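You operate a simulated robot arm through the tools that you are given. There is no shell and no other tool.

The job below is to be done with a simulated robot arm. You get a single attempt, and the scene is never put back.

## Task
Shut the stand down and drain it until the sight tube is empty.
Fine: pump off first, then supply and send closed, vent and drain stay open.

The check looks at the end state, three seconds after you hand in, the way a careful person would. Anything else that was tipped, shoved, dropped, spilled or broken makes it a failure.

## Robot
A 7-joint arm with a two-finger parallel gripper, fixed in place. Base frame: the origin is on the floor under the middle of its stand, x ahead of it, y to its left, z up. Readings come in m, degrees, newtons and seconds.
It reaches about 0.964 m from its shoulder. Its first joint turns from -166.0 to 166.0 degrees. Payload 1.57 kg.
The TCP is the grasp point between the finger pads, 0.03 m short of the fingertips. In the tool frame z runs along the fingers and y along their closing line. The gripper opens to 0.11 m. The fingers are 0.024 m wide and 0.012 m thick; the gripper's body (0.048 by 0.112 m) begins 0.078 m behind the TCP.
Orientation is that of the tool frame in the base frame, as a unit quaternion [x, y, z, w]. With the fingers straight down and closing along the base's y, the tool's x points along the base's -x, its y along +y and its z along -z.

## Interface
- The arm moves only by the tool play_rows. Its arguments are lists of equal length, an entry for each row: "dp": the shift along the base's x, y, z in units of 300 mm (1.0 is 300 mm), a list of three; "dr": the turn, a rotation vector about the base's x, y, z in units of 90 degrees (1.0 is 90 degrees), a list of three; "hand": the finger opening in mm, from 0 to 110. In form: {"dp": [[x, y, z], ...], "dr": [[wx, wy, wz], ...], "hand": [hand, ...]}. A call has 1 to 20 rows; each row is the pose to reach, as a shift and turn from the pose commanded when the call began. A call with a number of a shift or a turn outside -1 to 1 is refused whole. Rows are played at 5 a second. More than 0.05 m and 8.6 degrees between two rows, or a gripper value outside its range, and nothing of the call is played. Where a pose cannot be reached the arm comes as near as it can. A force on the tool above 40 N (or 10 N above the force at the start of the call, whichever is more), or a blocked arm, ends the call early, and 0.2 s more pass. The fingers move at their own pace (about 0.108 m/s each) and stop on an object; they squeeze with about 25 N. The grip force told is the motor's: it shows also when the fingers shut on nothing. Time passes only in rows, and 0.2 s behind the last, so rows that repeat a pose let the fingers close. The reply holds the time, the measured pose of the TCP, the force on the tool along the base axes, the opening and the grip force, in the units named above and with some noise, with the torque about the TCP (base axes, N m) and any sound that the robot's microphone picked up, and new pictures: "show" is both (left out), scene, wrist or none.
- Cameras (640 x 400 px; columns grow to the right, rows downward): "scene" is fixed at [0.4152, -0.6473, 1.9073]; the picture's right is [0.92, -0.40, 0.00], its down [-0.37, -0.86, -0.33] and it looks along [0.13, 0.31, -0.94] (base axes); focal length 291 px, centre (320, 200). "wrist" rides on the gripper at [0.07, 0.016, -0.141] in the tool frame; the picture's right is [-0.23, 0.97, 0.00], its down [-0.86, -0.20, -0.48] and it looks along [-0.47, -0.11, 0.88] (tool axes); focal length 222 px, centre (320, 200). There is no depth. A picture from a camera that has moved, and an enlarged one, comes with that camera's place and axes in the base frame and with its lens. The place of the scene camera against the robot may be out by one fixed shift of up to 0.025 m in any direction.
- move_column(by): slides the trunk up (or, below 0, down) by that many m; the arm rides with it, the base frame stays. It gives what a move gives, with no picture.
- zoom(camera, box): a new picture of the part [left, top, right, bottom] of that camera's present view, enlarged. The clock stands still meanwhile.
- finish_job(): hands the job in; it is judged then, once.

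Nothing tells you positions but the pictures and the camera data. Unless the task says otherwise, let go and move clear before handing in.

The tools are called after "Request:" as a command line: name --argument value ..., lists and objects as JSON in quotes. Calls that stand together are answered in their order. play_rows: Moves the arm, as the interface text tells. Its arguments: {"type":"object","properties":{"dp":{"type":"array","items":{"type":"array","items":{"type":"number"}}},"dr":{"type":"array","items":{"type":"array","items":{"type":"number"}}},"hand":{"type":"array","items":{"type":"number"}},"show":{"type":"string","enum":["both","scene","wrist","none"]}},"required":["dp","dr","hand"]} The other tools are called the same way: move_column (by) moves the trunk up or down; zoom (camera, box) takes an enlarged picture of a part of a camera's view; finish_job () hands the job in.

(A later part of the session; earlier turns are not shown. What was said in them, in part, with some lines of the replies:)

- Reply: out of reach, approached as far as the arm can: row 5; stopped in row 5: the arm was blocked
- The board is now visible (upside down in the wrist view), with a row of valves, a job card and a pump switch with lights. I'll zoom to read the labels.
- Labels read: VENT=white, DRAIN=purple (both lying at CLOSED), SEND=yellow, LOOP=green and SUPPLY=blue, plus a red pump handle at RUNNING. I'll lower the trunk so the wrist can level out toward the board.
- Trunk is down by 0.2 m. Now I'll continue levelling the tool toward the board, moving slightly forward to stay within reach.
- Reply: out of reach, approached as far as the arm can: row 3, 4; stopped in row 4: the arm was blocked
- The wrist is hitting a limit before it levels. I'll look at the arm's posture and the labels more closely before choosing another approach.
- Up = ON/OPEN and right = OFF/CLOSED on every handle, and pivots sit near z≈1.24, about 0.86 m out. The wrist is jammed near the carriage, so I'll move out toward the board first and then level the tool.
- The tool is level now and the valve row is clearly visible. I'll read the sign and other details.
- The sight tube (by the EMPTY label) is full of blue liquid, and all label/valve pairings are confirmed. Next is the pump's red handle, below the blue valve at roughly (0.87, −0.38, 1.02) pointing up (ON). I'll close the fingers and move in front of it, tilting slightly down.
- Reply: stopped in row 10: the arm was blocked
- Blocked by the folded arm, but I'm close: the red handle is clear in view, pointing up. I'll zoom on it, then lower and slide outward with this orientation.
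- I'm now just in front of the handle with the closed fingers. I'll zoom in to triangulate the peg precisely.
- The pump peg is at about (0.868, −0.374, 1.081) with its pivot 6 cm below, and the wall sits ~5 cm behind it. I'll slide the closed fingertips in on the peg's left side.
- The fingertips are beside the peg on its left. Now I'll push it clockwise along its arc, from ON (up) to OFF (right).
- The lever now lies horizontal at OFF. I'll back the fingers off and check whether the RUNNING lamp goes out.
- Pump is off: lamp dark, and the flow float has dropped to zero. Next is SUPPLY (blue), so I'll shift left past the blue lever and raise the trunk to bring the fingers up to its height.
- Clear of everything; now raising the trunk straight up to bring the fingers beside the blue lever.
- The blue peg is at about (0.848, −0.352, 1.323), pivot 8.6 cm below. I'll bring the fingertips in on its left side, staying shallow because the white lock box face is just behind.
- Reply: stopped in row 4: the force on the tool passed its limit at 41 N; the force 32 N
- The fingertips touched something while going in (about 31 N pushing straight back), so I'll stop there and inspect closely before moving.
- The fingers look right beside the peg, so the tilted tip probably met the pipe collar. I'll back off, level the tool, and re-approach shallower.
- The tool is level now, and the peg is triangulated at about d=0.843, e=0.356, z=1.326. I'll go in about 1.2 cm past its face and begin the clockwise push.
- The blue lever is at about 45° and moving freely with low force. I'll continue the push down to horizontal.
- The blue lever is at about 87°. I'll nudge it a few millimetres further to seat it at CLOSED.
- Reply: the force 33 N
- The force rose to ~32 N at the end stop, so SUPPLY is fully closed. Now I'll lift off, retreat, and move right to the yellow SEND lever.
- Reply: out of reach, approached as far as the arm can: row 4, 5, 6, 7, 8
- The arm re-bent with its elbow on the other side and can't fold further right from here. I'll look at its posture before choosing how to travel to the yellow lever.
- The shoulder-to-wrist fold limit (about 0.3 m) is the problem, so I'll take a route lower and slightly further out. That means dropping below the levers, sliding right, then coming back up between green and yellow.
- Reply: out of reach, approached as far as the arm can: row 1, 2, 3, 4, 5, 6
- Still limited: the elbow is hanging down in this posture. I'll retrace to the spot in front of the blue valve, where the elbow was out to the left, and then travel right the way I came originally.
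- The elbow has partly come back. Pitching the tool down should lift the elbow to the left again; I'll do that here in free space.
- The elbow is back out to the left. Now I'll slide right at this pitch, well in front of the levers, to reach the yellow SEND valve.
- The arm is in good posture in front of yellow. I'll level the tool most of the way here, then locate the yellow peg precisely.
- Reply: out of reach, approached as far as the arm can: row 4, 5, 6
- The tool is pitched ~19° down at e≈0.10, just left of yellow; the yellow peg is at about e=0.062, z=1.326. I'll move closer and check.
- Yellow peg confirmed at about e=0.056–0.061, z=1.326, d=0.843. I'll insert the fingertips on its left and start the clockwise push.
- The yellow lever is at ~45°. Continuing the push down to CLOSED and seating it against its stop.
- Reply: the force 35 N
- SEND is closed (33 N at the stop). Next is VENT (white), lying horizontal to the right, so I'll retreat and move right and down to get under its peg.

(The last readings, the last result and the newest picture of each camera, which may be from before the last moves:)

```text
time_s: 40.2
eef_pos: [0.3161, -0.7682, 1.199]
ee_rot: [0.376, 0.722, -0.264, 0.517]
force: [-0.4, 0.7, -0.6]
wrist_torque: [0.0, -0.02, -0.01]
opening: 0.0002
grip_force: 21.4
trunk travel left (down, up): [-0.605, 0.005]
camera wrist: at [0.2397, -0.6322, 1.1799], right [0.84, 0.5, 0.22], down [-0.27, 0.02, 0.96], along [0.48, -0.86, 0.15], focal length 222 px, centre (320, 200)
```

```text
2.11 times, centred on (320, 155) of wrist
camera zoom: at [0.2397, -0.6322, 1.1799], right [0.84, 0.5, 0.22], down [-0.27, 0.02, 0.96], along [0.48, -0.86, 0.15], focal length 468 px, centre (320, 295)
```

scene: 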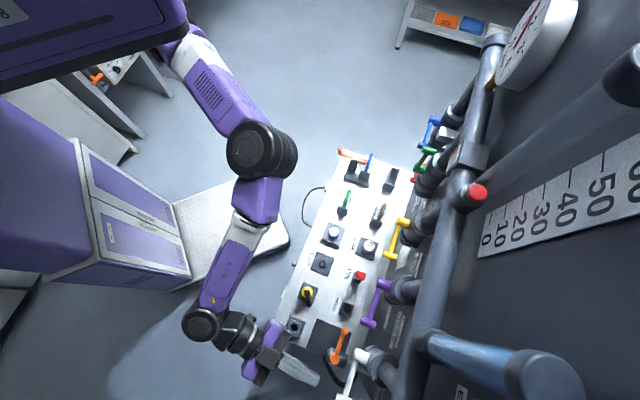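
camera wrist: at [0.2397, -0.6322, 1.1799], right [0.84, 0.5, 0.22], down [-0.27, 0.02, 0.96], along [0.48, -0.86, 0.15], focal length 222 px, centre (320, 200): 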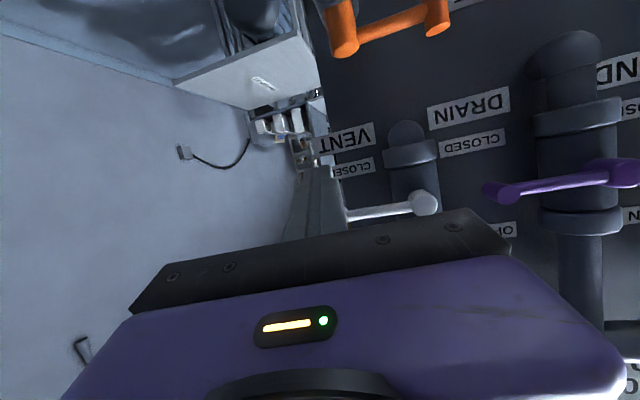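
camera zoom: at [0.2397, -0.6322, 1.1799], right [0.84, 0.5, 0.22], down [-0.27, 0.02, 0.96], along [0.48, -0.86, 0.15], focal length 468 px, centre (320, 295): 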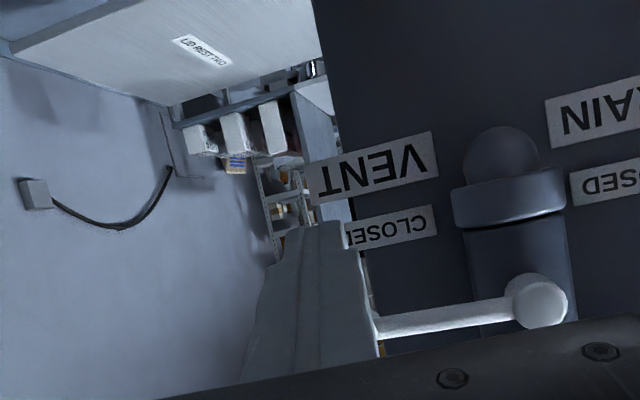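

The tool is now in front of the white VENT valve but the fingers hide its peg. I'll shift slightly to see it clearly.

Request:
play_rows --dp '[[0.09, 0.09, -0.02], [0.12, 0.12, -0.05]]' --dr '[[0, 0, 0], [0, 0, 0]]' --hand '[0, 0]' --show "wrist"

Request:
zoom --camera "wrist" --box '[200, 60, 440, 250]'

Request:
zoom --camera "scene" --box '[250, 280, 430, 400]'

```text
time_s: 40.8
eef_pos: [0.3524, -0.7334, 1.1846]
ee_rot: [0.376, 0.722, -0.265, 0.517]
force: [0.3, -0.8, -0.1]
wrist_torque: [-0.01, 0.02, -0.03]
opening: 0.0003
grip_force: 21.4
trunk travel left (down, up): [-0.605, 0.005]
camera wrist: at [0.2751, -0.5975, 1.1663], right [0.84, 0.5, 0.22], down [-0.27, 0.02, 0.96], along [0.48, -0.86, 0.15], focal length 222 px, centre (320, 200)
```

wrist: 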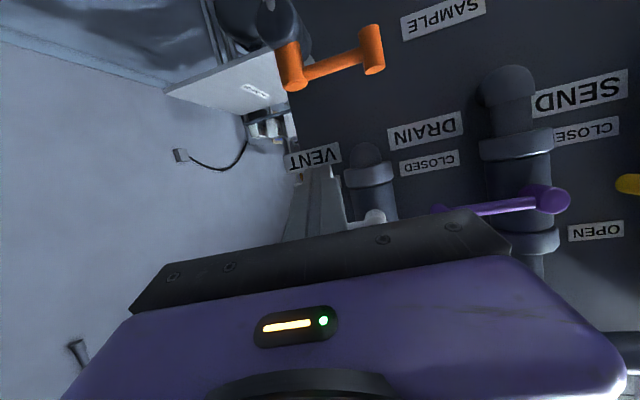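

```text
2.11 times, centred on (320, 155) of wrist
camera zoom: at [0.2751, -0.5975, 1.1663], right [0.84, 0.5, 0.22], down [-0.27, 0.02, 0.96], along [0.48, -0.86, 0.15], focal length 468 px, centre (320, 295)
```

zoom: 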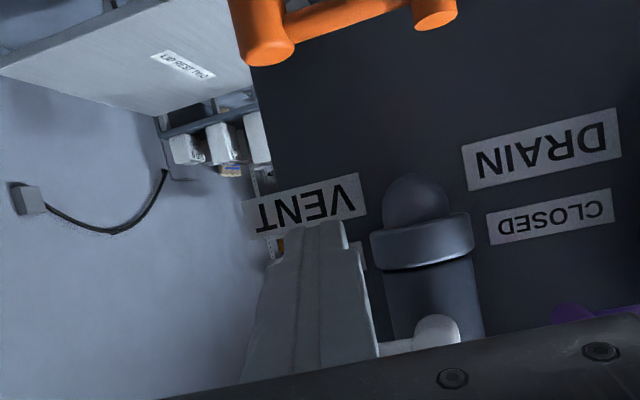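

```text
3.33 times, centred on (340, 340) of scene
camera zoom: at [0.4152, -0.6473, 1.9073], right [0.92, -0.4, 0.0], down [-0.37, -0.86, -0.33], along [0.13, 0.31, -0.94], focal length 971 px, centre (253, -267)
```

zoom: 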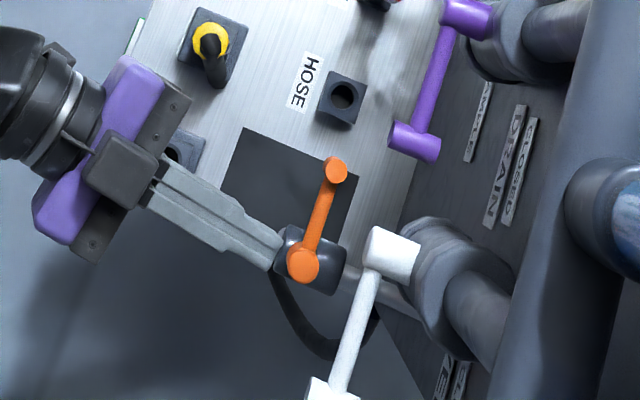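

White's peg should be near e≈−0.317, z≈1.241. I'll bring the fingertips in just beneath it and check before lifting.

Request:
play_rows --dp '[[-0.0543, -0.0543, 0.043], [-0.1087, -0.1087, 0.0863], [-0.0379, -0.1794, 0.0863], [0.0335, -0.2508, 0.0863], [0.0335, -0.2508, 0.0863]]' --dr '[[0, 0, 0], [0, 0, 0], [0, 0, 0], [0, 0, 0], [0, 0, 0]]' --hand '[0, 0, 0, 0, 0]' --show "wrist"

Request:
zoom --camera "wrist" --box '[200, 60, 440, 250]'

Request:
zoom --camera "scene" --box '[250, 280, 430, 400]'

```text
time_s: 42.0
eef_pos: [0.3638, -0.8085, 1.2117]
ee_rot: [0.376, 0.722, -0.265, 0.517]
force: [0.0, 1.0, -0.6]
wrist_torque: [0.02, -0.03, 0.01]
opening: 0.0004
grip_force: 21.3
trunk travel left (down, up): [-0.605, 0.005]
camera wrist: at [0.2857, -0.6727, 1.193], right [0.84, 0.5, 0.22], down [-0.27, 0.02, 0.96], along [0.48, -0.86, 0.15], focal length 222 px, centre (320, 200)
```

wrist: 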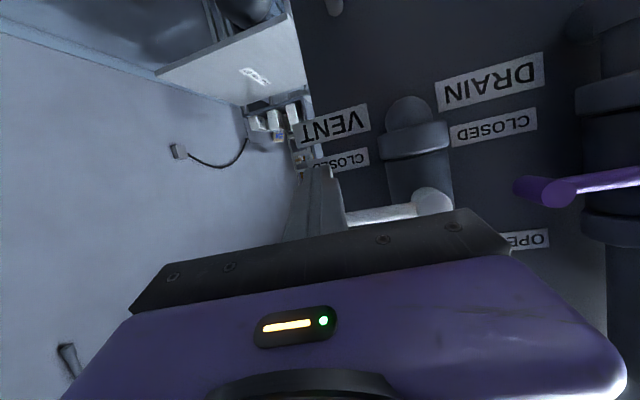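

```text
2.11 times, centred on (320, 155) of wrist
camera zoom: at [0.2857, -0.6727, 1.193], right [0.84, 0.5, 0.22], down [-0.27, 0.02, 0.96], along [0.48, -0.86, 0.15], focal length 468 px, centre (320, 295)
```

zoom: 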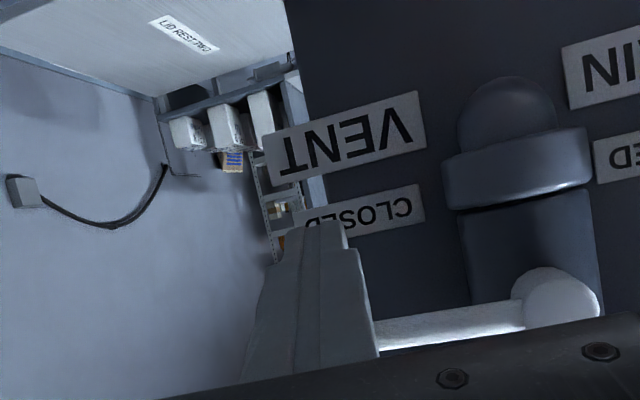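

```text
3.33 times, centred on (340, 340) of scene
camera zoom: at [0.4152, -0.6473, 1.9073], right [0.92, -0.4, 0.0], down [-0.37, -0.86, -0.33], along [0.13, 0.31, -0.94], focal length 971 px, centre (253, -267)
```

zoom: 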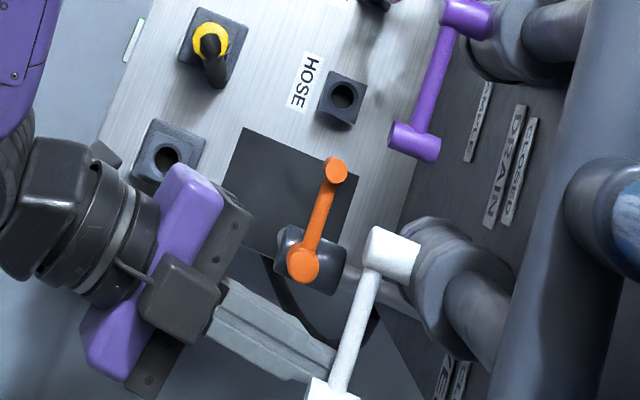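

The fingertips are under the white peg. Now I'll lift it counter-clockwise along its arc toward OPEN (up).

Request:
play_rows --dp '[[-0.0038, -0.0038, 0.0377], [-0.0111, -0.0111, 0.1137], [-0.0042, -0.0042, 0.1897], [0.0163, 0.0163, 0.2607]]' --dr '[[0, 0, 0], [0, 0, 0], [0, 0, 0], [0, 0, 0]]' --hand '[0, 0, 0, 0]' --show "both"

Request:
zoom --camera "wrist" --box '[200, 60, 440, 250]'

Request:
zoom --camera "scene" --box '[250, 280, 430, 400]'

```text
time_s: 43.0
eef_pos: [0.3709, -0.8, 1.2858]
ee_rot: [0.376, 0.725, -0.261, 0.515]
force: [7.8, 21.3, -20.0]
wrist_torque: [-0.2, 0.29, 0.24]
opening: 0.0
grip_force: 21.3
trunk travel left (down, up): [-0.605, 0.005]
camera wrist: at [0.2911, -0.6649, 1.2676], right [0.83, 0.5, 0.22], down [-0.27, 0.01, 0.96], along [0.48, -0.86, 0.15], focal length 222 px, centre (320, 200)
```

scene: 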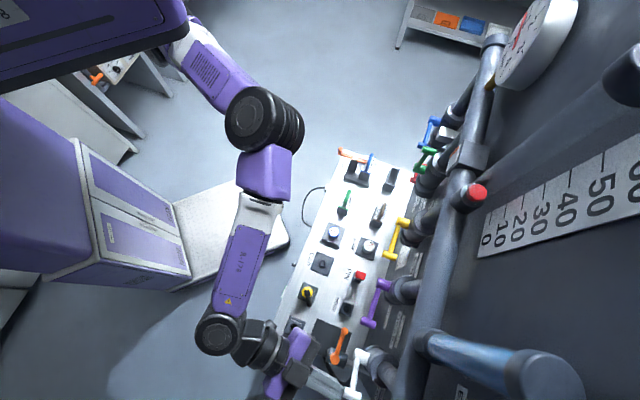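
wrist: 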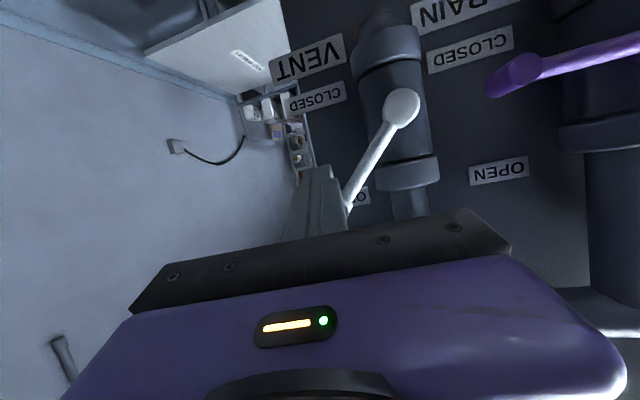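

```text
2.11 times, centred on (320, 155) of wrist
camera zoom: at [0.2911, -0.6649, 1.2676], right [0.83, 0.5, 0.22], down [-0.27, 0.01, 0.96], along [0.48, -0.86, 0.15], focal length 468 px, centre (320, 295)
```

zoom: 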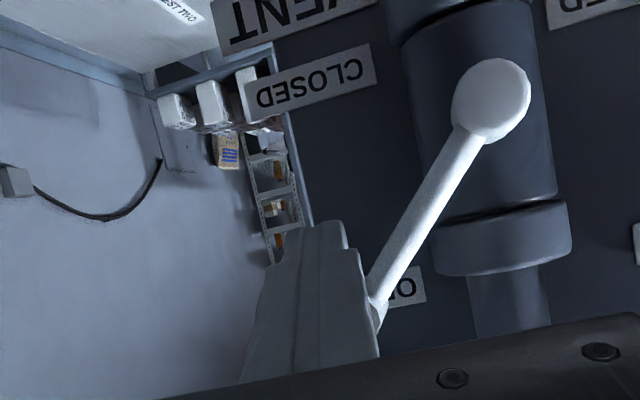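

```text
3.33 times, centred on (340, 340) of scene
camera zoom: at [0.4152, -0.6473, 1.9073], right [0.92, -0.4, 0.0], down [-0.37, -0.86, -0.33], along [0.13, 0.31, -0.94], focal length 971 px, centre (253, -267)
```

zoom: 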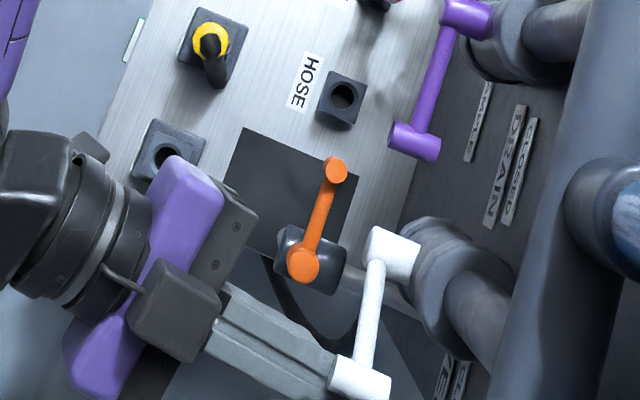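

The white lever is at ~42° but the fingertip top is dragging on the peg by friction. I'll reposition the fingers to the peg's right side so they push it sideways instead.

Request:
play_rows --dp '[[0, 0, -0.0333], [-0.0318, -0.0318, -0.0333], [-0.0318, -0.0318, 0.01], [-0.0318, -0.0318, 0.0457]]' --dr '[[0, 0, 0], [0, 0, 0], [0, 0, 0], [0, 0, 0]]' --hand '[0, 0, 0, 0]' --show "wrist"

Request:
zoom --camera "wrist" --box '[200, 60, 440, 250]'

Request:
zoom --camera "scene" --box '[250, 280, 430, 400]'

```text
time_s: 44.0
eef_pos: [0.3595, -0.8129, 1.3035]
ee_rot: [0.375, 0.722, -0.265, 0.518]
force: [-0.1, 0.4, -0.2]
wrist_torque: [0.01, 0.01, 0.0]
opening: 0.0
grip_force: 21.0
trunk travel left (down, up): [-0.605, 0.005]
camera wrist: at [0.2811, -0.6767, 1.2846], right [0.84, 0.5, 0.22], down [-0.27, 0.02, 0.96], along [0.48, -0.86, 0.15], focal length 222 px, centre (320, 200)
```

wrist: 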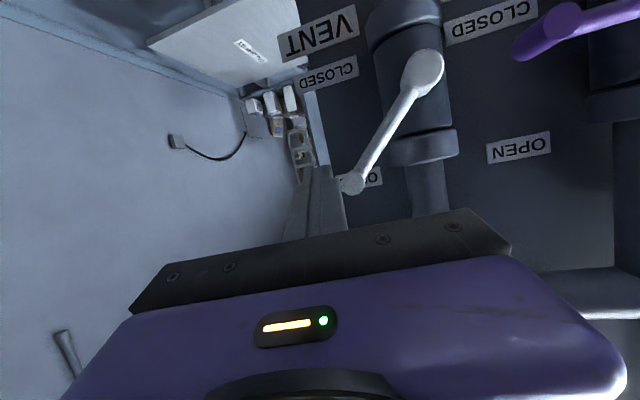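

```text
2.11 times, centred on (320, 155) of wrist
camera zoom: at [0.2811, -0.6767, 1.2846], right [0.84, 0.5, 0.22], down [-0.27, 0.02, 0.96], along [0.48, -0.86, 0.15], focal length 468 px, centre (320, 295)
```

zoom: 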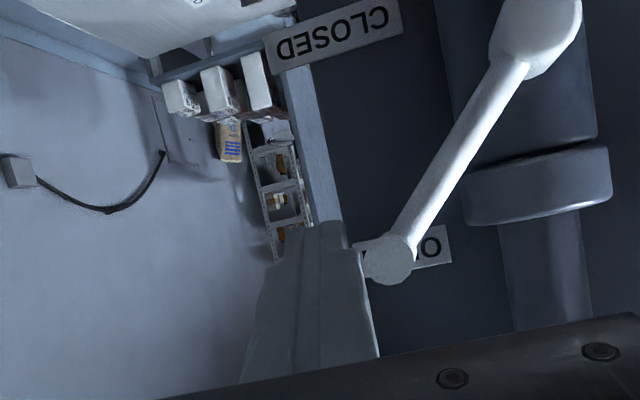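

```text
3.33 times, centred on (340, 340) of scene
camera zoom: at [0.4152, -0.6473, 1.9073], right [0.92, -0.4, 0.0], down [-0.37, -0.86, -0.33], along [0.13, 0.31, -0.94], focal length 971 px, centre (253, -267)
```

zoom: 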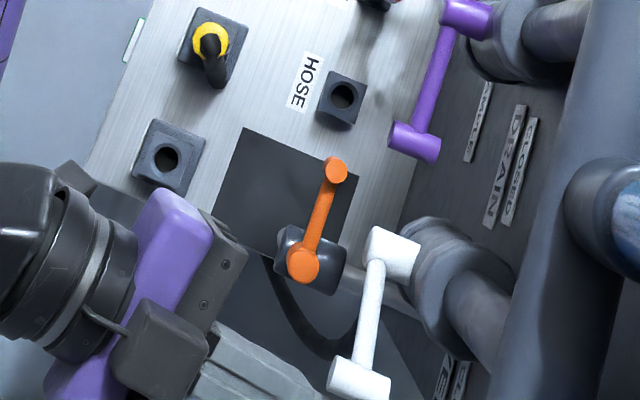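

The peg is now visible just left of the fingertips. I'll push it left and up along the arc to vertical.

Request:
play_rows --dp '[[0.0153, 0.0153, 0.013], [0.0438, 0.0438, 0.0413], [0.0754, 0.0754, 0.0623], [0.1091, 0.1091, 0.0783], [0.1464, 0.1464, 0.0893]]' --dr '[[0, 0, 0], [0, 0, 0], [0, 0, 0], [0, 0, 0], [0, 0, 0]]' --hand '[0, 0, 0, 0, 0]' --show "both"

Request:
zoom --camera "wrist" --box '[200, 60, 440, 250]'

Request:
zoom --camera "scene" --box '[250, 280, 430, 400]'

```text
time_s: 45.2
eef_pos: [0.4039, -0.7677, 1.3292]
ee_rot: [0.377, 0.722, -0.265, 0.516]
force: [-3.4, -5.3, -1.6]
wrist_torque: [0.01, 0.03, 0.0]
opening: 0.0
grip_force: 21.8
trunk travel left (down, up): [-0.605, 0.005]
camera wrist: at [0.326, -0.6324, 1.3115], right [0.84, 0.5, 0.22], down [-0.27, 0.02, 0.96], along [0.48, -0.86, 0.15], focal length 222 px, centre (320, 200)
```

scene: 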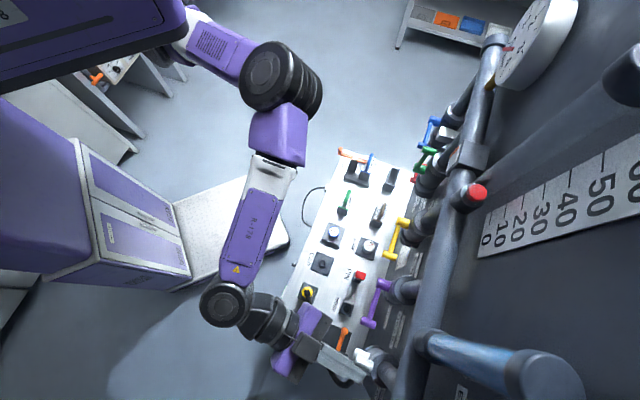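
wrist: 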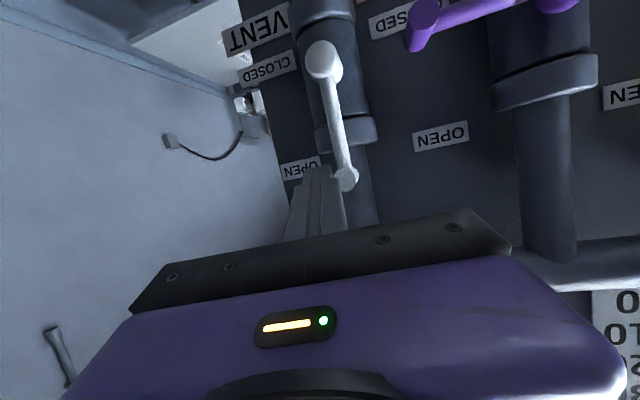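

```text
2.11 times, centred on (320, 155) of wrist
camera zoom: at [0.326, -0.6324, 1.3115], right [0.84, 0.5, 0.22], down [-0.27, 0.02, 0.96], along [0.48, -0.86, 0.15], focal length 468 px, centre (320, 295)
```

zoom: 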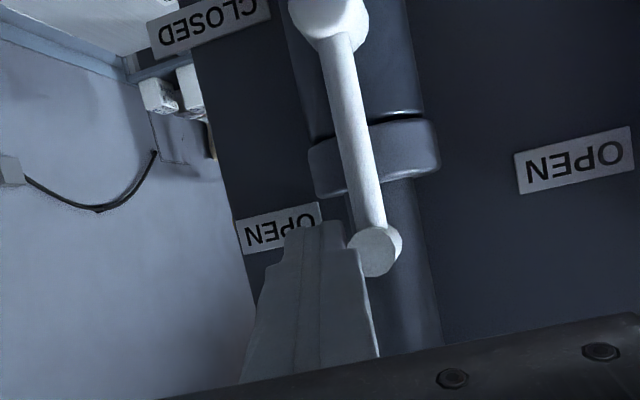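

```text
3.33 times, centred on (340, 340) of scene
camera zoom: at [0.4152, -0.6473, 1.9073], right [0.92, -0.4, 0.0], down [-0.37, -0.86, -0.33], along [0.13, 0.31, -0.94], focal length 971 px, centre (253, -267)
```

zoom: 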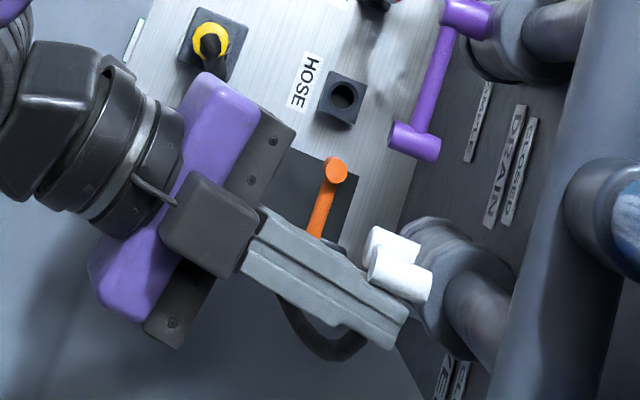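

White is nearly vertical. I'll press a bit further to seat it at its OPEN stop.

Request:
play_rows --dp '[[0.0094, 0.0094, 0], [0.0165, 0.0165, 0], [0.0212, 0.0212, 0]]' --dr '[[0, 0, 0], [0, 0, 0], [0, 0, 0]]' --hand '[0, 0, 0]' --show "wrist"

Request:
zoom --camera "wrist" --box '[200, 60, 440, 250]'

```text
time_s: 45.8
eef_pos: [0.4023, -0.7657, 1.331]
ee_rot: [0.381, 0.72, -0.27, 0.513]
force: [-4.5, -8.4, -1.7]
wrist_torque: [-0.06, 0.04, -0.14]
opening: 0.0
grip_force: 21.3
trunk travel left (down, up): [-0.605, 0.005]
stopped in row 3: the force on the tool passed its limit at 43 N (the readings are from after the stop); the commanded pose is now the measured one
camera wrist: at [0.3265, -0.6291, 1.3123], right [0.84, 0.49, 0.22], down [-0.27, 0.03, 0.96], along [0.47, -0.87, 0.15], focal length 222 px, centre (320, 200)
```

wrist: 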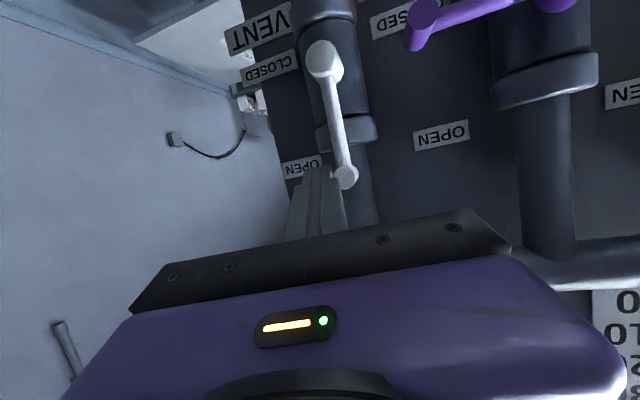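

```text
2.11 times, centred on (320, 155) of wrist
camera zoom: at [0.3265, -0.6291, 1.3123], right [0.84, 0.49, 0.22], down [-0.27, 0.03, 0.96], along [0.47, -0.87, 0.15], focal length 468 px, centre (320, 295)
```

zoom: 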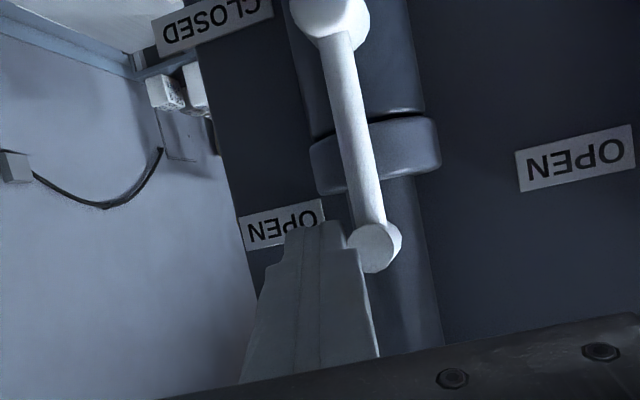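

VENT is open, seated at its stop (43 N with no further travel). Now DRAIN (purple): I'll retreat, drop down and move in front of its peg.

Request:
play_rows --dp '[[-0.0141, -0.0141, 0], [-0.0849, 0.0566, 0], [-0.1556, 0.1273, 0], [-0.1179, 0.165, -0.15], [-0.0707, 0.2121, -0.3], [-0.0118, 0.2711, -0.433], [-0.0118, 0.2711, -0.433]]' --dr '[[0, 0, 0], [0, 0, 0], [0, 0, 0], [0, 0, 0], [0, 0, 0], [0, 0, 0], [0, 0, 0]]' --hand '[0, 0, 0, 0, 0, 0, 0]' --show "both"

Request:
zoom --camera "wrist" --box '[200, 60, 480, 250]'

Request:
zoom --camera "scene" --box '[250, 260, 430, 400]'

```text
time_s: 47.4
eef_pos: [0.4018, -0.6813, 1.2016]
ee_rot: [0.377, 0.721, -0.268, 0.517]
force: [0.7, -0.1, 0.7]
wrist_torque: [-0.03, -0.01, 0.01]
opening: 0.0
grip_force: 21.5
trunk travel left (down, up): [-0.605, 0.005]
camera wrist: at [0.3251, -0.5448, 1.1822], right [0.84, 0.49, 0.22], down [-0.27, 0.03, 0.96], along [0.47, -0.87, 0.16], focal length 222 px, centre (320, 200)
```

scene: 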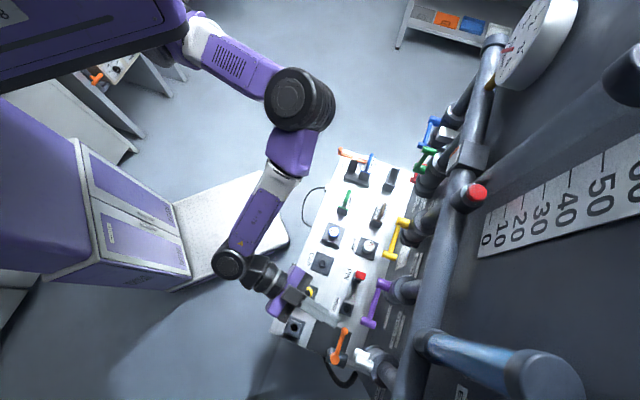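
wrist: 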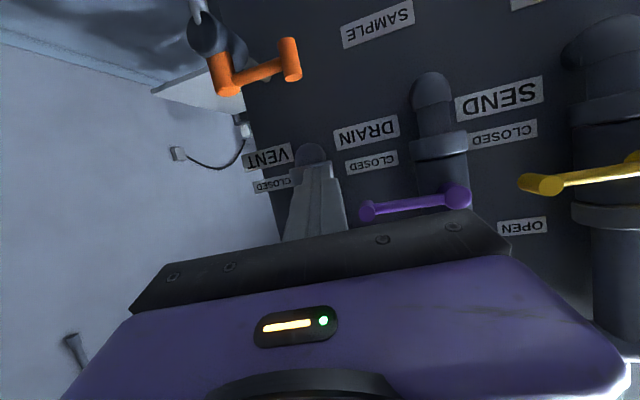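

```text
2.11 times, centred on (340, 155) of wrist
camera zoom: at [0.3251, -0.5448, 1.1822], right [0.84, 0.49, 0.22], down [-0.27, 0.03, 0.96], along [0.47, -0.87, 0.16], focal length 468 px, centre (278, 295)
```

zoom: 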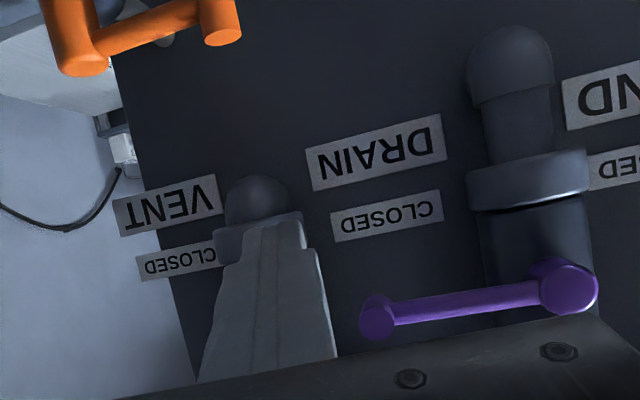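

```text
2.86 times, centred on (340, 330) of scene
camera zoom: at [0.4152, -0.6473, 1.9073], right [0.92, -0.4, 0.0], down [-0.37, -0.86, -0.33], along [0.13, 0.31, -0.94], focal length 832 px, centre (263, -171)
```

zoom: 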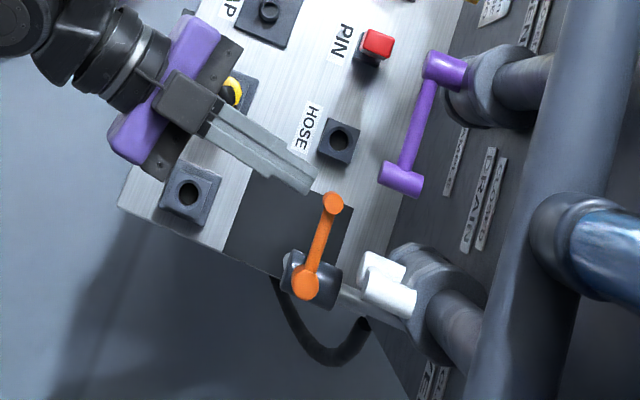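

The purple peg is at about e=−0.175, z=1.241. I'll go in beneath it and lift along its arc to roughly 50°.

Request:
play_rows --dp '[[0.0521, 0.0521, 0.0317], [0.1252, -0.021, 0.0317], [0.1987, -0.0945, 0.0317], [0.1987, -0.0945, 0.071], [0.2055, -0.0877, 0.1453], [0.2258, -0.0674, 0.2143], [0.2461, -0.0471, 0.2553]]' --dr '[[0, 0, 0], [0, 0, 0], [0, 0, 0], [0, 0, 0], [0, 0, 0], [0, 0, 0], [0, 0, 0]]' --hand '[0, 0, 0, 0, 0, 0, 0]' --show "both"

Request:
zoom --camera "wrist" --box '[200, 60, 440, 250]'

Request:
zoom --camera "scene" --box '[280, 240, 460, 380]'

```text
time_s: 49.0
eef_pos: [0.4752, -0.6978, 1.2772]
ee_rot: [0.378, 0.721, -0.268, 0.516]
force: [0.0, 0.3, -1.4]
wrist_torque: [0.02, 0.01, 0.06]
opening: 0.0001
grip_force: 21.2
trunk travel left (down, up): [-0.605, 0.005]
camera wrist: at [0.3989, -0.5607, 1.2586], right [0.84, 0.49, 0.22], down [-0.27, 0.03, 0.96], along [0.47, -0.87, 0.15], focal length 222 px, centre (320, 200)
```

scene: 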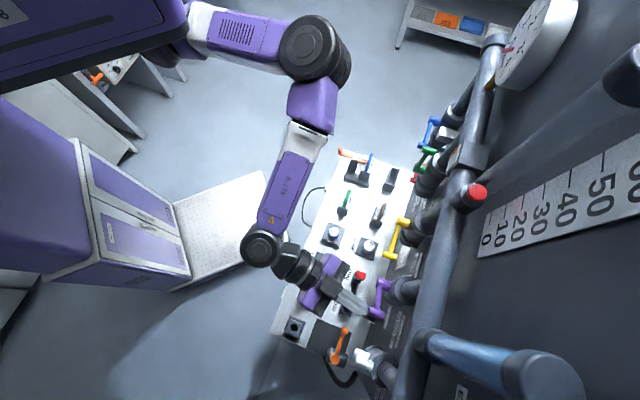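
wrist: 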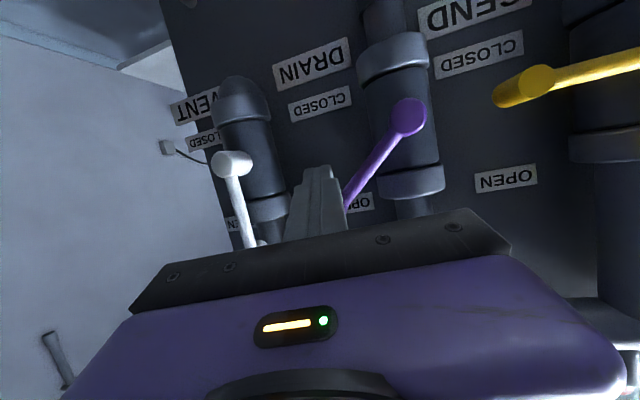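

```text
2.11 times, centred on (320, 155) of wrist
camera zoom: at [0.3989, -0.5607, 1.2586], right [0.84, 0.49, 0.22], down [-0.27, 0.03, 0.96], along [0.47, -0.87, 0.15], focal length 468 px, centre (320, 295)
```

zoom: 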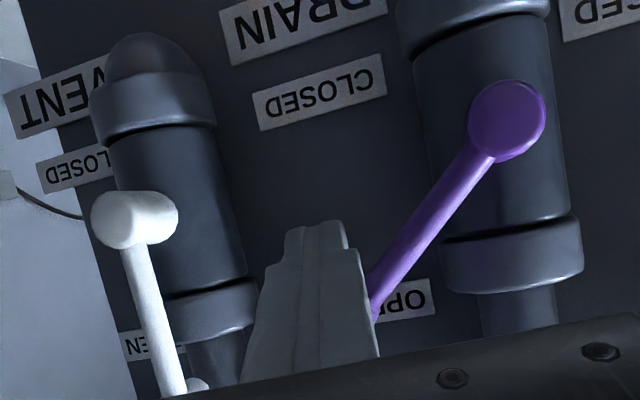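

```text
2.86 times, centred on (370, 310) of scene
camera zoom: at [0.4152, -0.6473, 1.9073], right [0.92, -0.4, 0.0], down [-0.37, -0.86, -0.33], along [0.13, 0.31, -0.94], focal length 832 px, centre (177, -114)
```

zoom: 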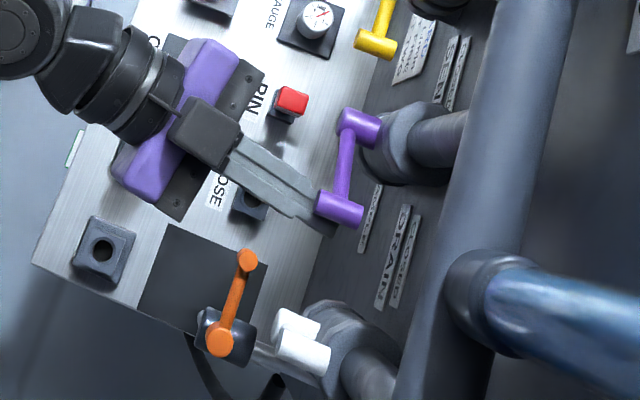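

The purple lever is at ~50° with little force. I'll drop slightly, move to the peg's right side, and push it to vertical.

Request:
play_rows --dp '[[0, 0, -0.0267], [-0.0507, -0.0507, -0.0267], [-0.0507, -0.0507, 0.03], [-0.0507, -0.0507, 0.06], [-0.0292, -0.0292, 0.0833], [0.0127, 0.0127, 0.1283], [0.0615, 0.0615, 0.157], [0.1157, 0.1157, 0.1733]]' --dr '[[0, 0, 0], [0, 0, 0], [0, 0, 0], [0, 0, 0], [0, 0, 0], [0, 0, 0], [0, 0, 0], [0, 0, 0]]' --hand '[0, 0, 0, 0, 0, 0, 0, 0]' --show "both"

Request:
zoom --camera "wrist" --box '[200, 60, 440, 250]'

Request:
zoom --camera "scene" --box '[400, 300, 600, 400]'

```text
time_s: 50.8
eef_pos: [0.5098, -0.6636, 1.3295]
ee_rot: [0.379, 0.721, -0.268, 0.515]
force: [-2.5, -6.8, -3.0]
wrist_torque: [-0.04, 0.02, -0.03]
opening: 0.0
grip_force: 21.5
trunk travel left (down, up): [-0.605, 0.005]
camera wrist: at [0.4345, -0.5272, 1.3096], right [0.84, 0.49, 0.22], down [-0.27, 0.03, 0.96], along [0.47, -0.87, 0.15], focal length 222 px, centre (320, 200)
```

scene: 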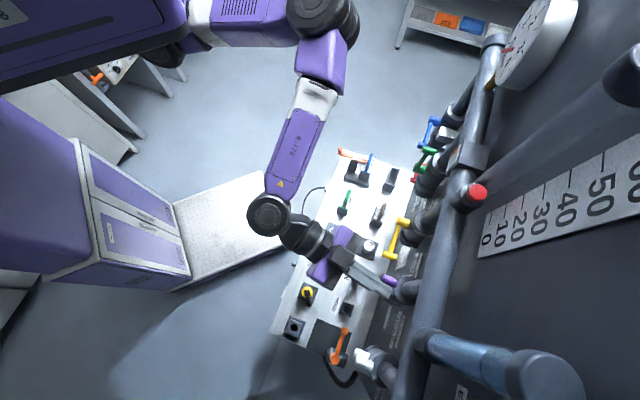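
wrist: 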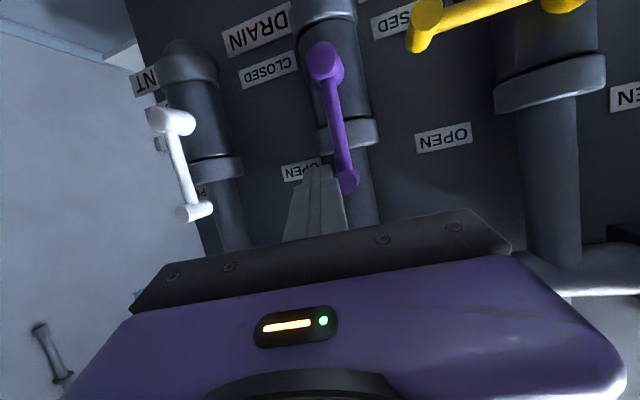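

```text
2.11 times, centred on (320, 155) of wrist
camera zoom: at [0.4345, -0.5272, 1.3096], right [0.84, 0.49, 0.22], down [-0.27, 0.03, 0.96], along [0.47, -0.87, 0.15], focal length 468 px, centre (320, 295)
```

zoom: 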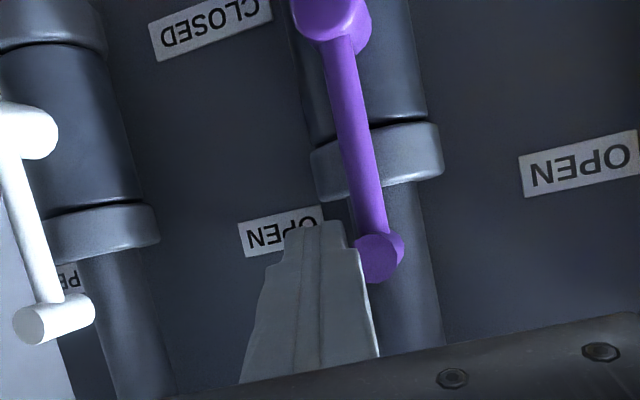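

```text
3.20 times, centred on (500, 350) of scene
camera zoom: at [0.4152, -0.6473, 1.9073], right [0.92, -0.4, 0.0], down [-0.37, -0.86, -0.33], along [0.13, 0.31, -0.94], focal length 932 px, centre (-256, -280)
```

zoom: 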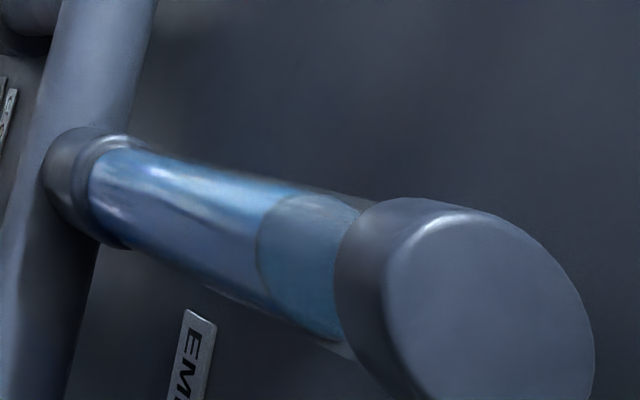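

The sight tube level is already dropping. I'll press the purple lever the last few millimetres to its OPEN stop.

Request:
play_rows --dp '[[0.0094, 0.0094, 0], [0.0165, 0.0165, 0], [0.0212, 0.0212, 0]]' --dr '[[0, 0, 0], [0, 0, 0], [0, 0, 0]]' --hand '[0, 0, 0]' --show "wrist"

Request:
zoom --camera "wrist" --box '[100, 60, 440, 250]'

Request:
zoom --camera "scene" --box '[400, 300, 600, 400]'

```text
time_s: 51.4
eef_pos: [0.5094, -0.662, 1.3302]
ee_rot: [0.382, 0.719, -0.273, 0.512]
force: [-6.0, -5.3, -1.6]
wrist_torque: [-0.04, 0.02, -0.06]
opening: 0.0
grip_force: 21.0
trunk travel left (down, up): [-0.605, 0.005]
stopped in row 3: the force on the tool passed its limit at 43 N (the readings are from after the stop); the commanded pose is now the measured one
camera wrist: at [0.4344, -0.5233, 1.3115], right [0.85, 0.48, 0.21], down [-0.26, 0.03, 0.96], along [0.46, -0.87, 0.15], focal length 222 px, centre (320, 200)
```

wrist: 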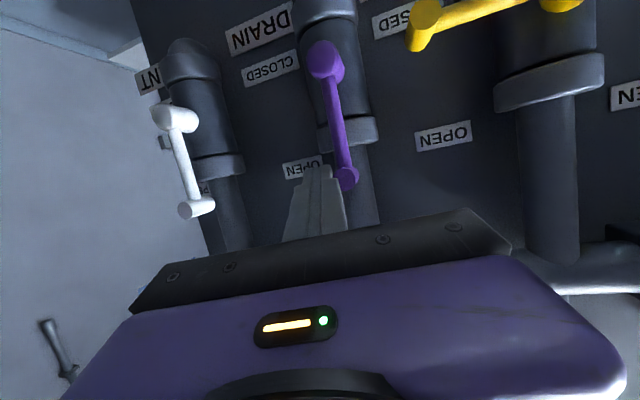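

```text
1.88 times, centred on (270, 155) of wrist
camera zoom: at [0.4344, -0.5233, 1.3115], right [0.85, 0.48, 0.21], down [-0.26, 0.03, 0.96], along [0.46, -0.87, 0.15], focal length 418 px, centre (414, 285)
```

zoom: 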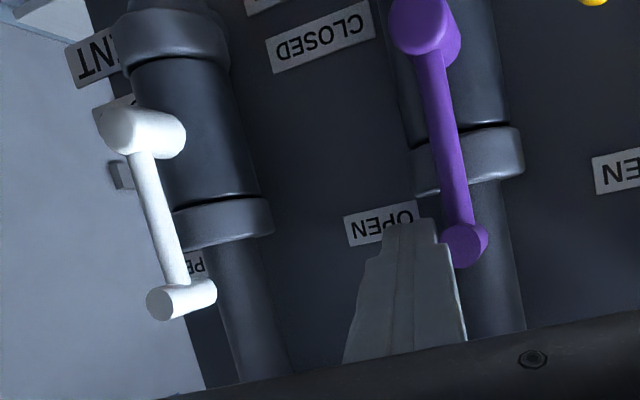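

```text
3.20 times, centred on (500, 350) of scene
camera zoom: at [0.4152, -0.6473, 1.9073], right [0.92, -0.4, 0.0], down [-0.37, -0.86, -0.33], along [0.13, 0.31, -0.94], focal length 932 px, centre (-256, -280)
```

zoom: 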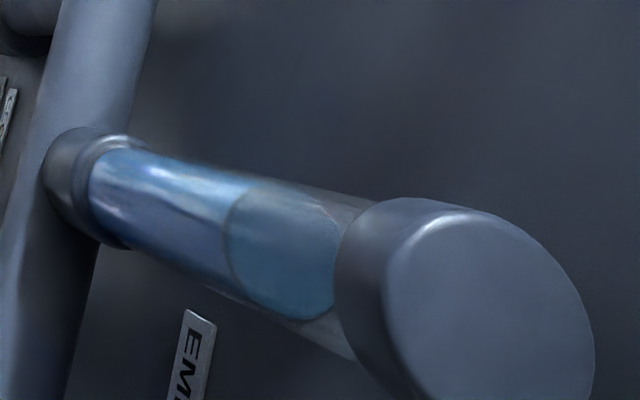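

DRAIN is at its stop and the level is falling. I'll back the fingers out to the right and retreat, then wait and watch.

Request:
play_rows --dp '[[-0.0165, -0.0165, 0], [-0.0872, 0.0542, 0], [-0.1579, 0.1249, 0], [-0.2286, 0.1956, 0], [-0.2757, 0.2427, 0], [-0.2757, 0.2427, 0], [-0.2757, 0.2427, 0], [-0.2757, 0.2427, 0], [-0.2757, 0.2427, 0], [-0.2757, 0.2427, 0], [-0.2757, 0.2427, 0], [-0.2757, 0.2427, 0]]' --dr '[[0, 0, 0], [0, 0, 0], [0, 0, 0], [0, 0, 0], [0, 0, 0], [0, 0, 0], [0, 0, 0], [0, 0, 0], [0, 0, 0], [0, 0, 0], [0, 0, 0], [0, 0, 0]]' --hand '[0, 0, 0, 0, 0, 0, 0, 0, 0, 0, 0, 0]' --show "both"

Request:
zoom --camera "scene" --box '[400, 300, 600, 400]'

Request:
zoom --camera "wrist" --box '[140, 60, 480, 250]'

```text
time_s: 54.0
eef_pos: [0.4297, -0.5885, 1.3278]
ee_rot: [0.381, 0.72, -0.272, 0.513]
force: [0.0, 1.0, -1.0]
wrist_torque: [0.0, -0.02, 0.0]
opening: 0.0002
grip_force: 21.3
trunk travel left (down, up): [-0.605, 0.005]
camera wrist: at [0.3545, -0.4514, 1.3098], right [0.85, 0.49, 0.21], down [-0.26, 0.03, 0.96], along [0.46, -0.87, 0.15], focal length 222 px, centre (320, 200)
```

scene: 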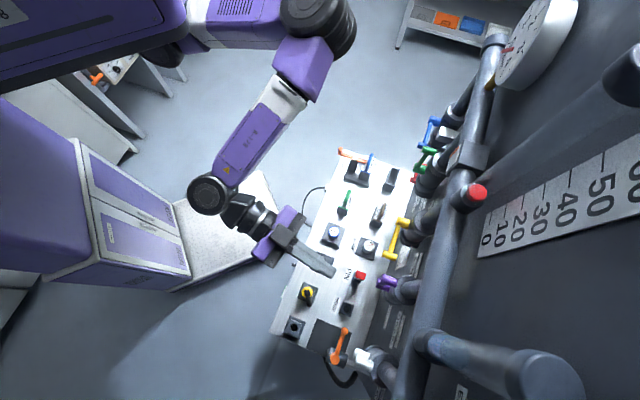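
wrist: 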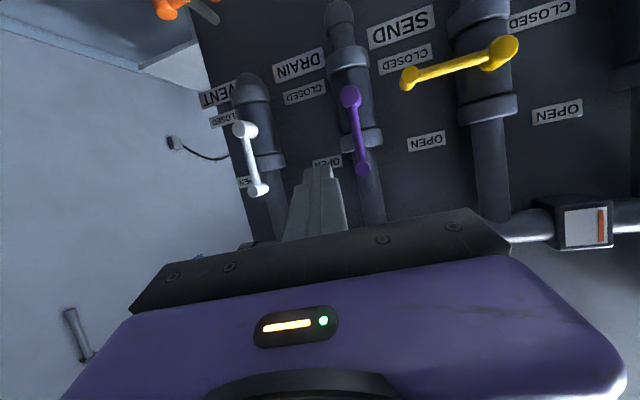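

```text
3.20 times, centred on (500, 350) of scene
camera zoom: at [0.4152, -0.6473, 1.9073], right [0.92, -0.4, 0.0], down [-0.37, -0.86, -0.33], along [0.13, 0.31, -0.94], focal length 932 px, centre (-256, -280)
```

zoom: 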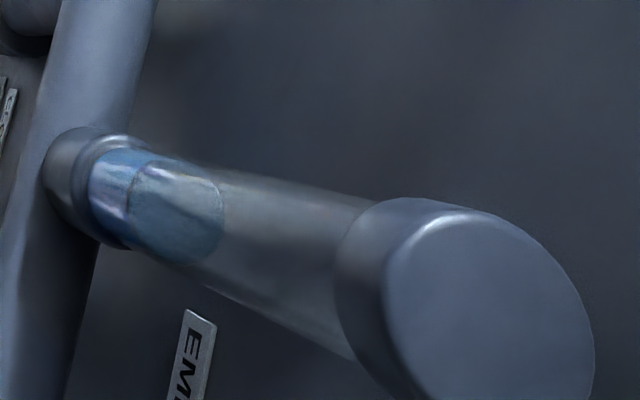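

```text
1.88 times, centred on (310, 155) of wrist
camera zoom: at [0.3545, -0.4514, 1.3098], right [0.85, 0.49, 0.21], down [-0.26, 0.03, 0.96], along [0.46, -0.87, 0.15], focal length 418 px, centre (339, 285)
```

zoom: 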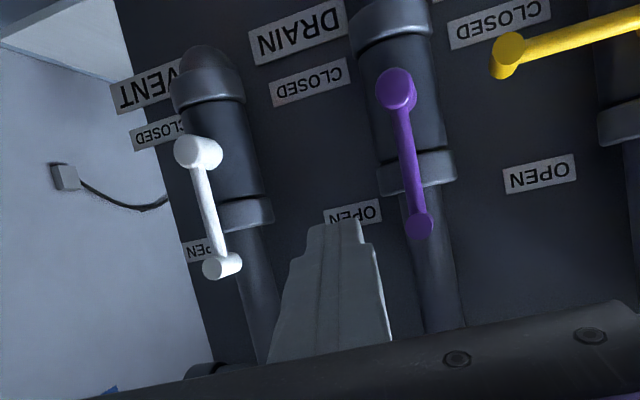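

VENT and DRAIN are both upright and the tube is about two-thirds drained. I'll hold still and let it continue.

Request:
play_rows --dp '[[0, 0, 0], [0, 0, 0], [0, 0, 0], [0, 0, 0], [0, 0, 0], [0, 0, 0], [0, 0, 0], [0, 0, 0], [0, 0, 0], [0, 0, 0], [0, 0, 0], [0, 0, 0], [0, 0, 0], [0, 0, 0], [0, 0, 0], [0, 0, 0], [0, 0, 0], [0, 0, 0], [0, 0, 0], [0, 0, 0]]' --dr '[[0, 0, 0], [0, 0, 0], [0, 0, 0], [0, 0, 0], [0, 0, 0], [0, 0, 0], [0, 0, 0], [0, 0, 0], [0, 0, 0], [0, 0, 0], [0, 0, 0], [0, 0, 0], [0, 0, 0], [0, 0, 0], [0, 0, 0], [0, 0, 0], [0, 0, 0], [0, 0, 0], [0, 0, 0], [0, 0, 0]]' --hand '[0, 0, 0, 0, 0, 0, 0, 0, 0, 0, 0, 0, 0, 0, 0, 0, 0, 0, 0, 0]' --show "none"

Request:
zoom --camera "scene" --box '[400, 300, 600, 400]'

```text
time_s: 58.2
eef_pos: [0.4286, -0.5894, 1.3282]
ee_rot: [0.381, 0.719, -0.272, 0.514]
force: [-0.3, -0.3, 1.1]
wrist_torque: [-0.01, 0.0, -0.01]
opening: 0.0
grip_force: 21.9
trunk travel left (down, up): [-0.605, 0.005]
```

```text
3.20 times, centred on (500, 350) of scene
camera zoom: at [0.4152, -0.6473, 1.9073], right [0.92, -0.4, 0.0], down [-0.37, -0.86, -0.33], along [0.13, 0.31, -0.94], focal length 932 px, centre (-256, -280)
```

zoom: 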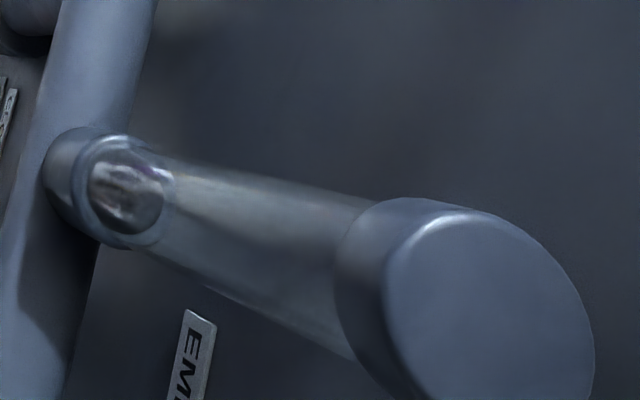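

The tube now looks empty, with the bottom fitting visible. I'll wait a little longer and verify every handle and the surroundings.

Request:
play_rows --dp '[[-0.02, 0.02, 0.0], [-0.05, 0.05, 0.0], [-0.08, 0.08, 0.0], [-0.08, 0.08, 0], [-0.08, 0.08, 0], [-0.08, 0.08, 0], [-0.08, 0.08, 0], [-0.08, 0.08, 0], [-0.08, 0.08, 0], [-0.08, 0.08, 0], [-0.08, 0.08, 0], [-0.08, 0.08, 0], [-0.08, 0.08, 0], [-0.08, 0.08, 0], [-0.08, 0.08, 0]]' --dr '[[0, 0, 0], [0, 0, 0], [0, 0, 0], [0, 0, 0], [0, 0, 0], [0, 0, 0], [0, 0, 0], [0, 0, 0], [0, 0, 0], [0, 0, 0], [0, 0, 0], [0, 0, 0], [0, 0, 0], [0, 0, 0], [0, 0, 0]]' --hand '[0, 0, 0, 0, 0, 0, 0, 0, 0, 0, 0, 0, 0, 0, 0]' --show "both"

Request:
zoom --camera "scene" --box '[400, 300, 600, 400]'

Request:
zoom --camera "scene" --box '[360, 80, 500, 260]'

Request:
zoom --camera "wrist" --box '[340, 0, 640, 240]'

Request:
zoom --camera "scene" --box '[250, 200, 450, 400]'

```text
time_s: 61.4
eef_pos: [0.406, -0.5649, 1.3286]
ee_rot: [0.381, 0.72, -0.272, 0.513]
force: [-1.0, 0.7, 0.7]
wrist_torque: [0.01, -0.04, 0.0]
opening: 0.0
grip_force: 21.5
trunk travel left (down, up): [-0.605, 0.005]
camera wrist: at [0.3302, -0.4265, 1.3094], right [0.85, 0.49, 0.21], down [-0.26, 0.03, 0.96], along [0.46, -0.87, 0.15], focal length 222 px, centre (320, 200)
```

scene: 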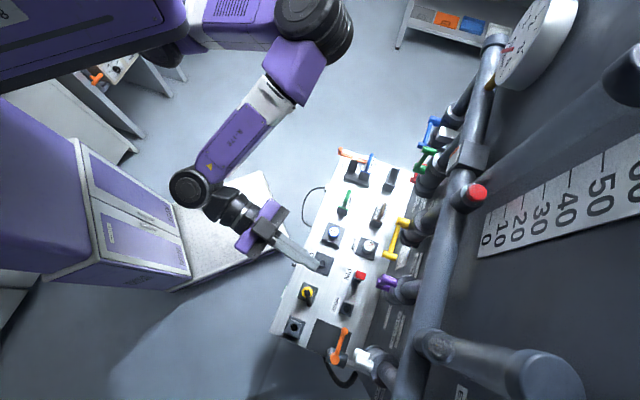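
wrist: 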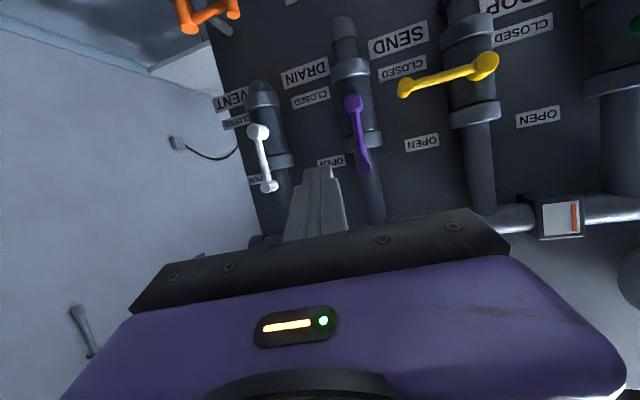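

```text
3.20 times, centred on (500, 350) of scene
camera zoom: at [0.4152, -0.6473, 1.9073], right [0.92, -0.4, 0.0], down [-0.37, -0.86, -0.33], along [0.13, 0.31, -0.94], focal length 932 px, centre (-256, -280)
```

zoom: 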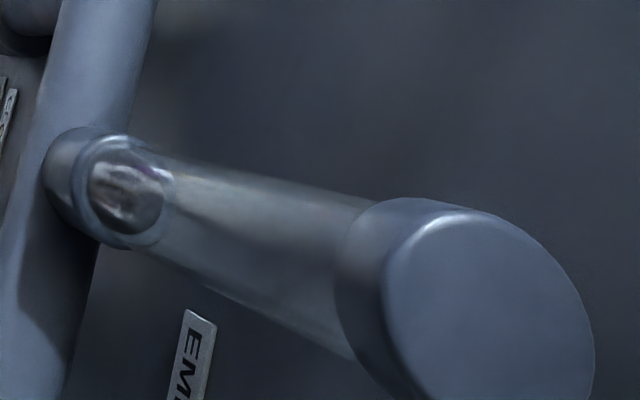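

```text
2.22 times, centred on (430, 170) of scene
camera zoom: at [0.4152, -0.6473, 1.9073], right [0.92, -0.4, 0.0], down [-0.37, -0.86, -0.33], along [0.13, 0.31, -0.94], focal length 647 px, centre (76, 267)
```

zoom: 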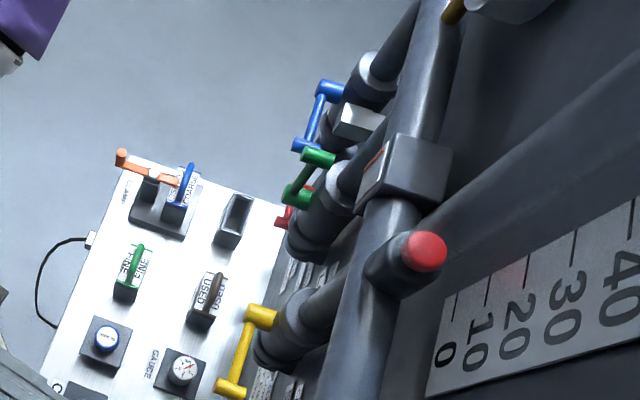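

```text
1.67 times, centred on (490, 120) of wrist
camera zoom: at [0.3302, -0.4265, 1.3094], right [0.85, 0.49, 0.21], down [-0.26, 0.03, 0.96], along [0.46, -0.87, 0.15], focal length 370 px, centre (37, 333)
```

zoom: 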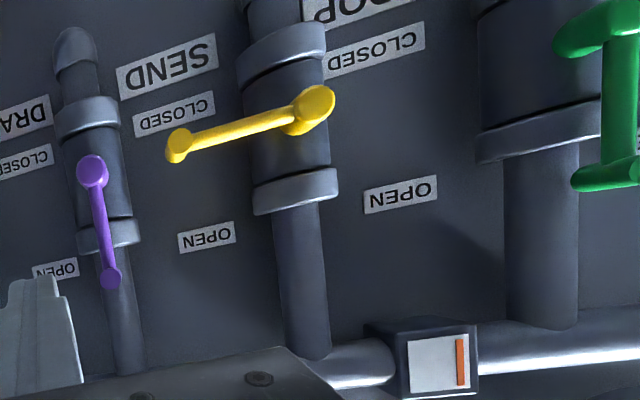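

```text
2.00 times, centred on (350, 300) of scene
camera zoom: at [0.4152, -0.6473, 1.9073], right [0.92, -0.4, 0.0], down [-0.37, -0.86, -0.33], along [0.13, 0.31, -0.94], focal length 583 px, centre (260, 0)
```

zoom: 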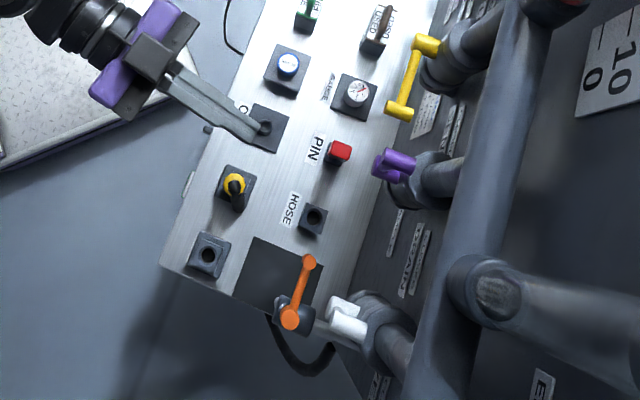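

The red handle is at OFF (lamp dark, flow float at zero) and blue SUPPLY and yellow SEND lie at CLOSED. White VENT and purple DRAIN stand at OPEN, and the sight tube has stayed empty. The arm is clear of everything, so I'm handing in.

Request:
finish_job

```text
The job is handed in.
```

The stand is shut down and the sight tube is empty. It looked the same in the last two checks, about three seconds apart.

- **Pump:** switched off first. The RUNNING lamp is dark and the flow float is at zero.
- **SUPPLY (blue) and SEND (yellow):** closed next, each pushed until it reached its stop.
- **VENT (white) and DRAIN (purple):** opened after that and left open, each at its stop.
- **LOOP and SAMPLE:** not touched.

While I was lining up on the SUPPLY valve, the fingertips pressed against something, probably the pipe collar. Force peaked at about 41 N and the arm stopped itself. I backed off and came in shallower, and the pictures show no damage, spills or anything moved.

I handed in with the gripper empty and the arm clear of the stand.
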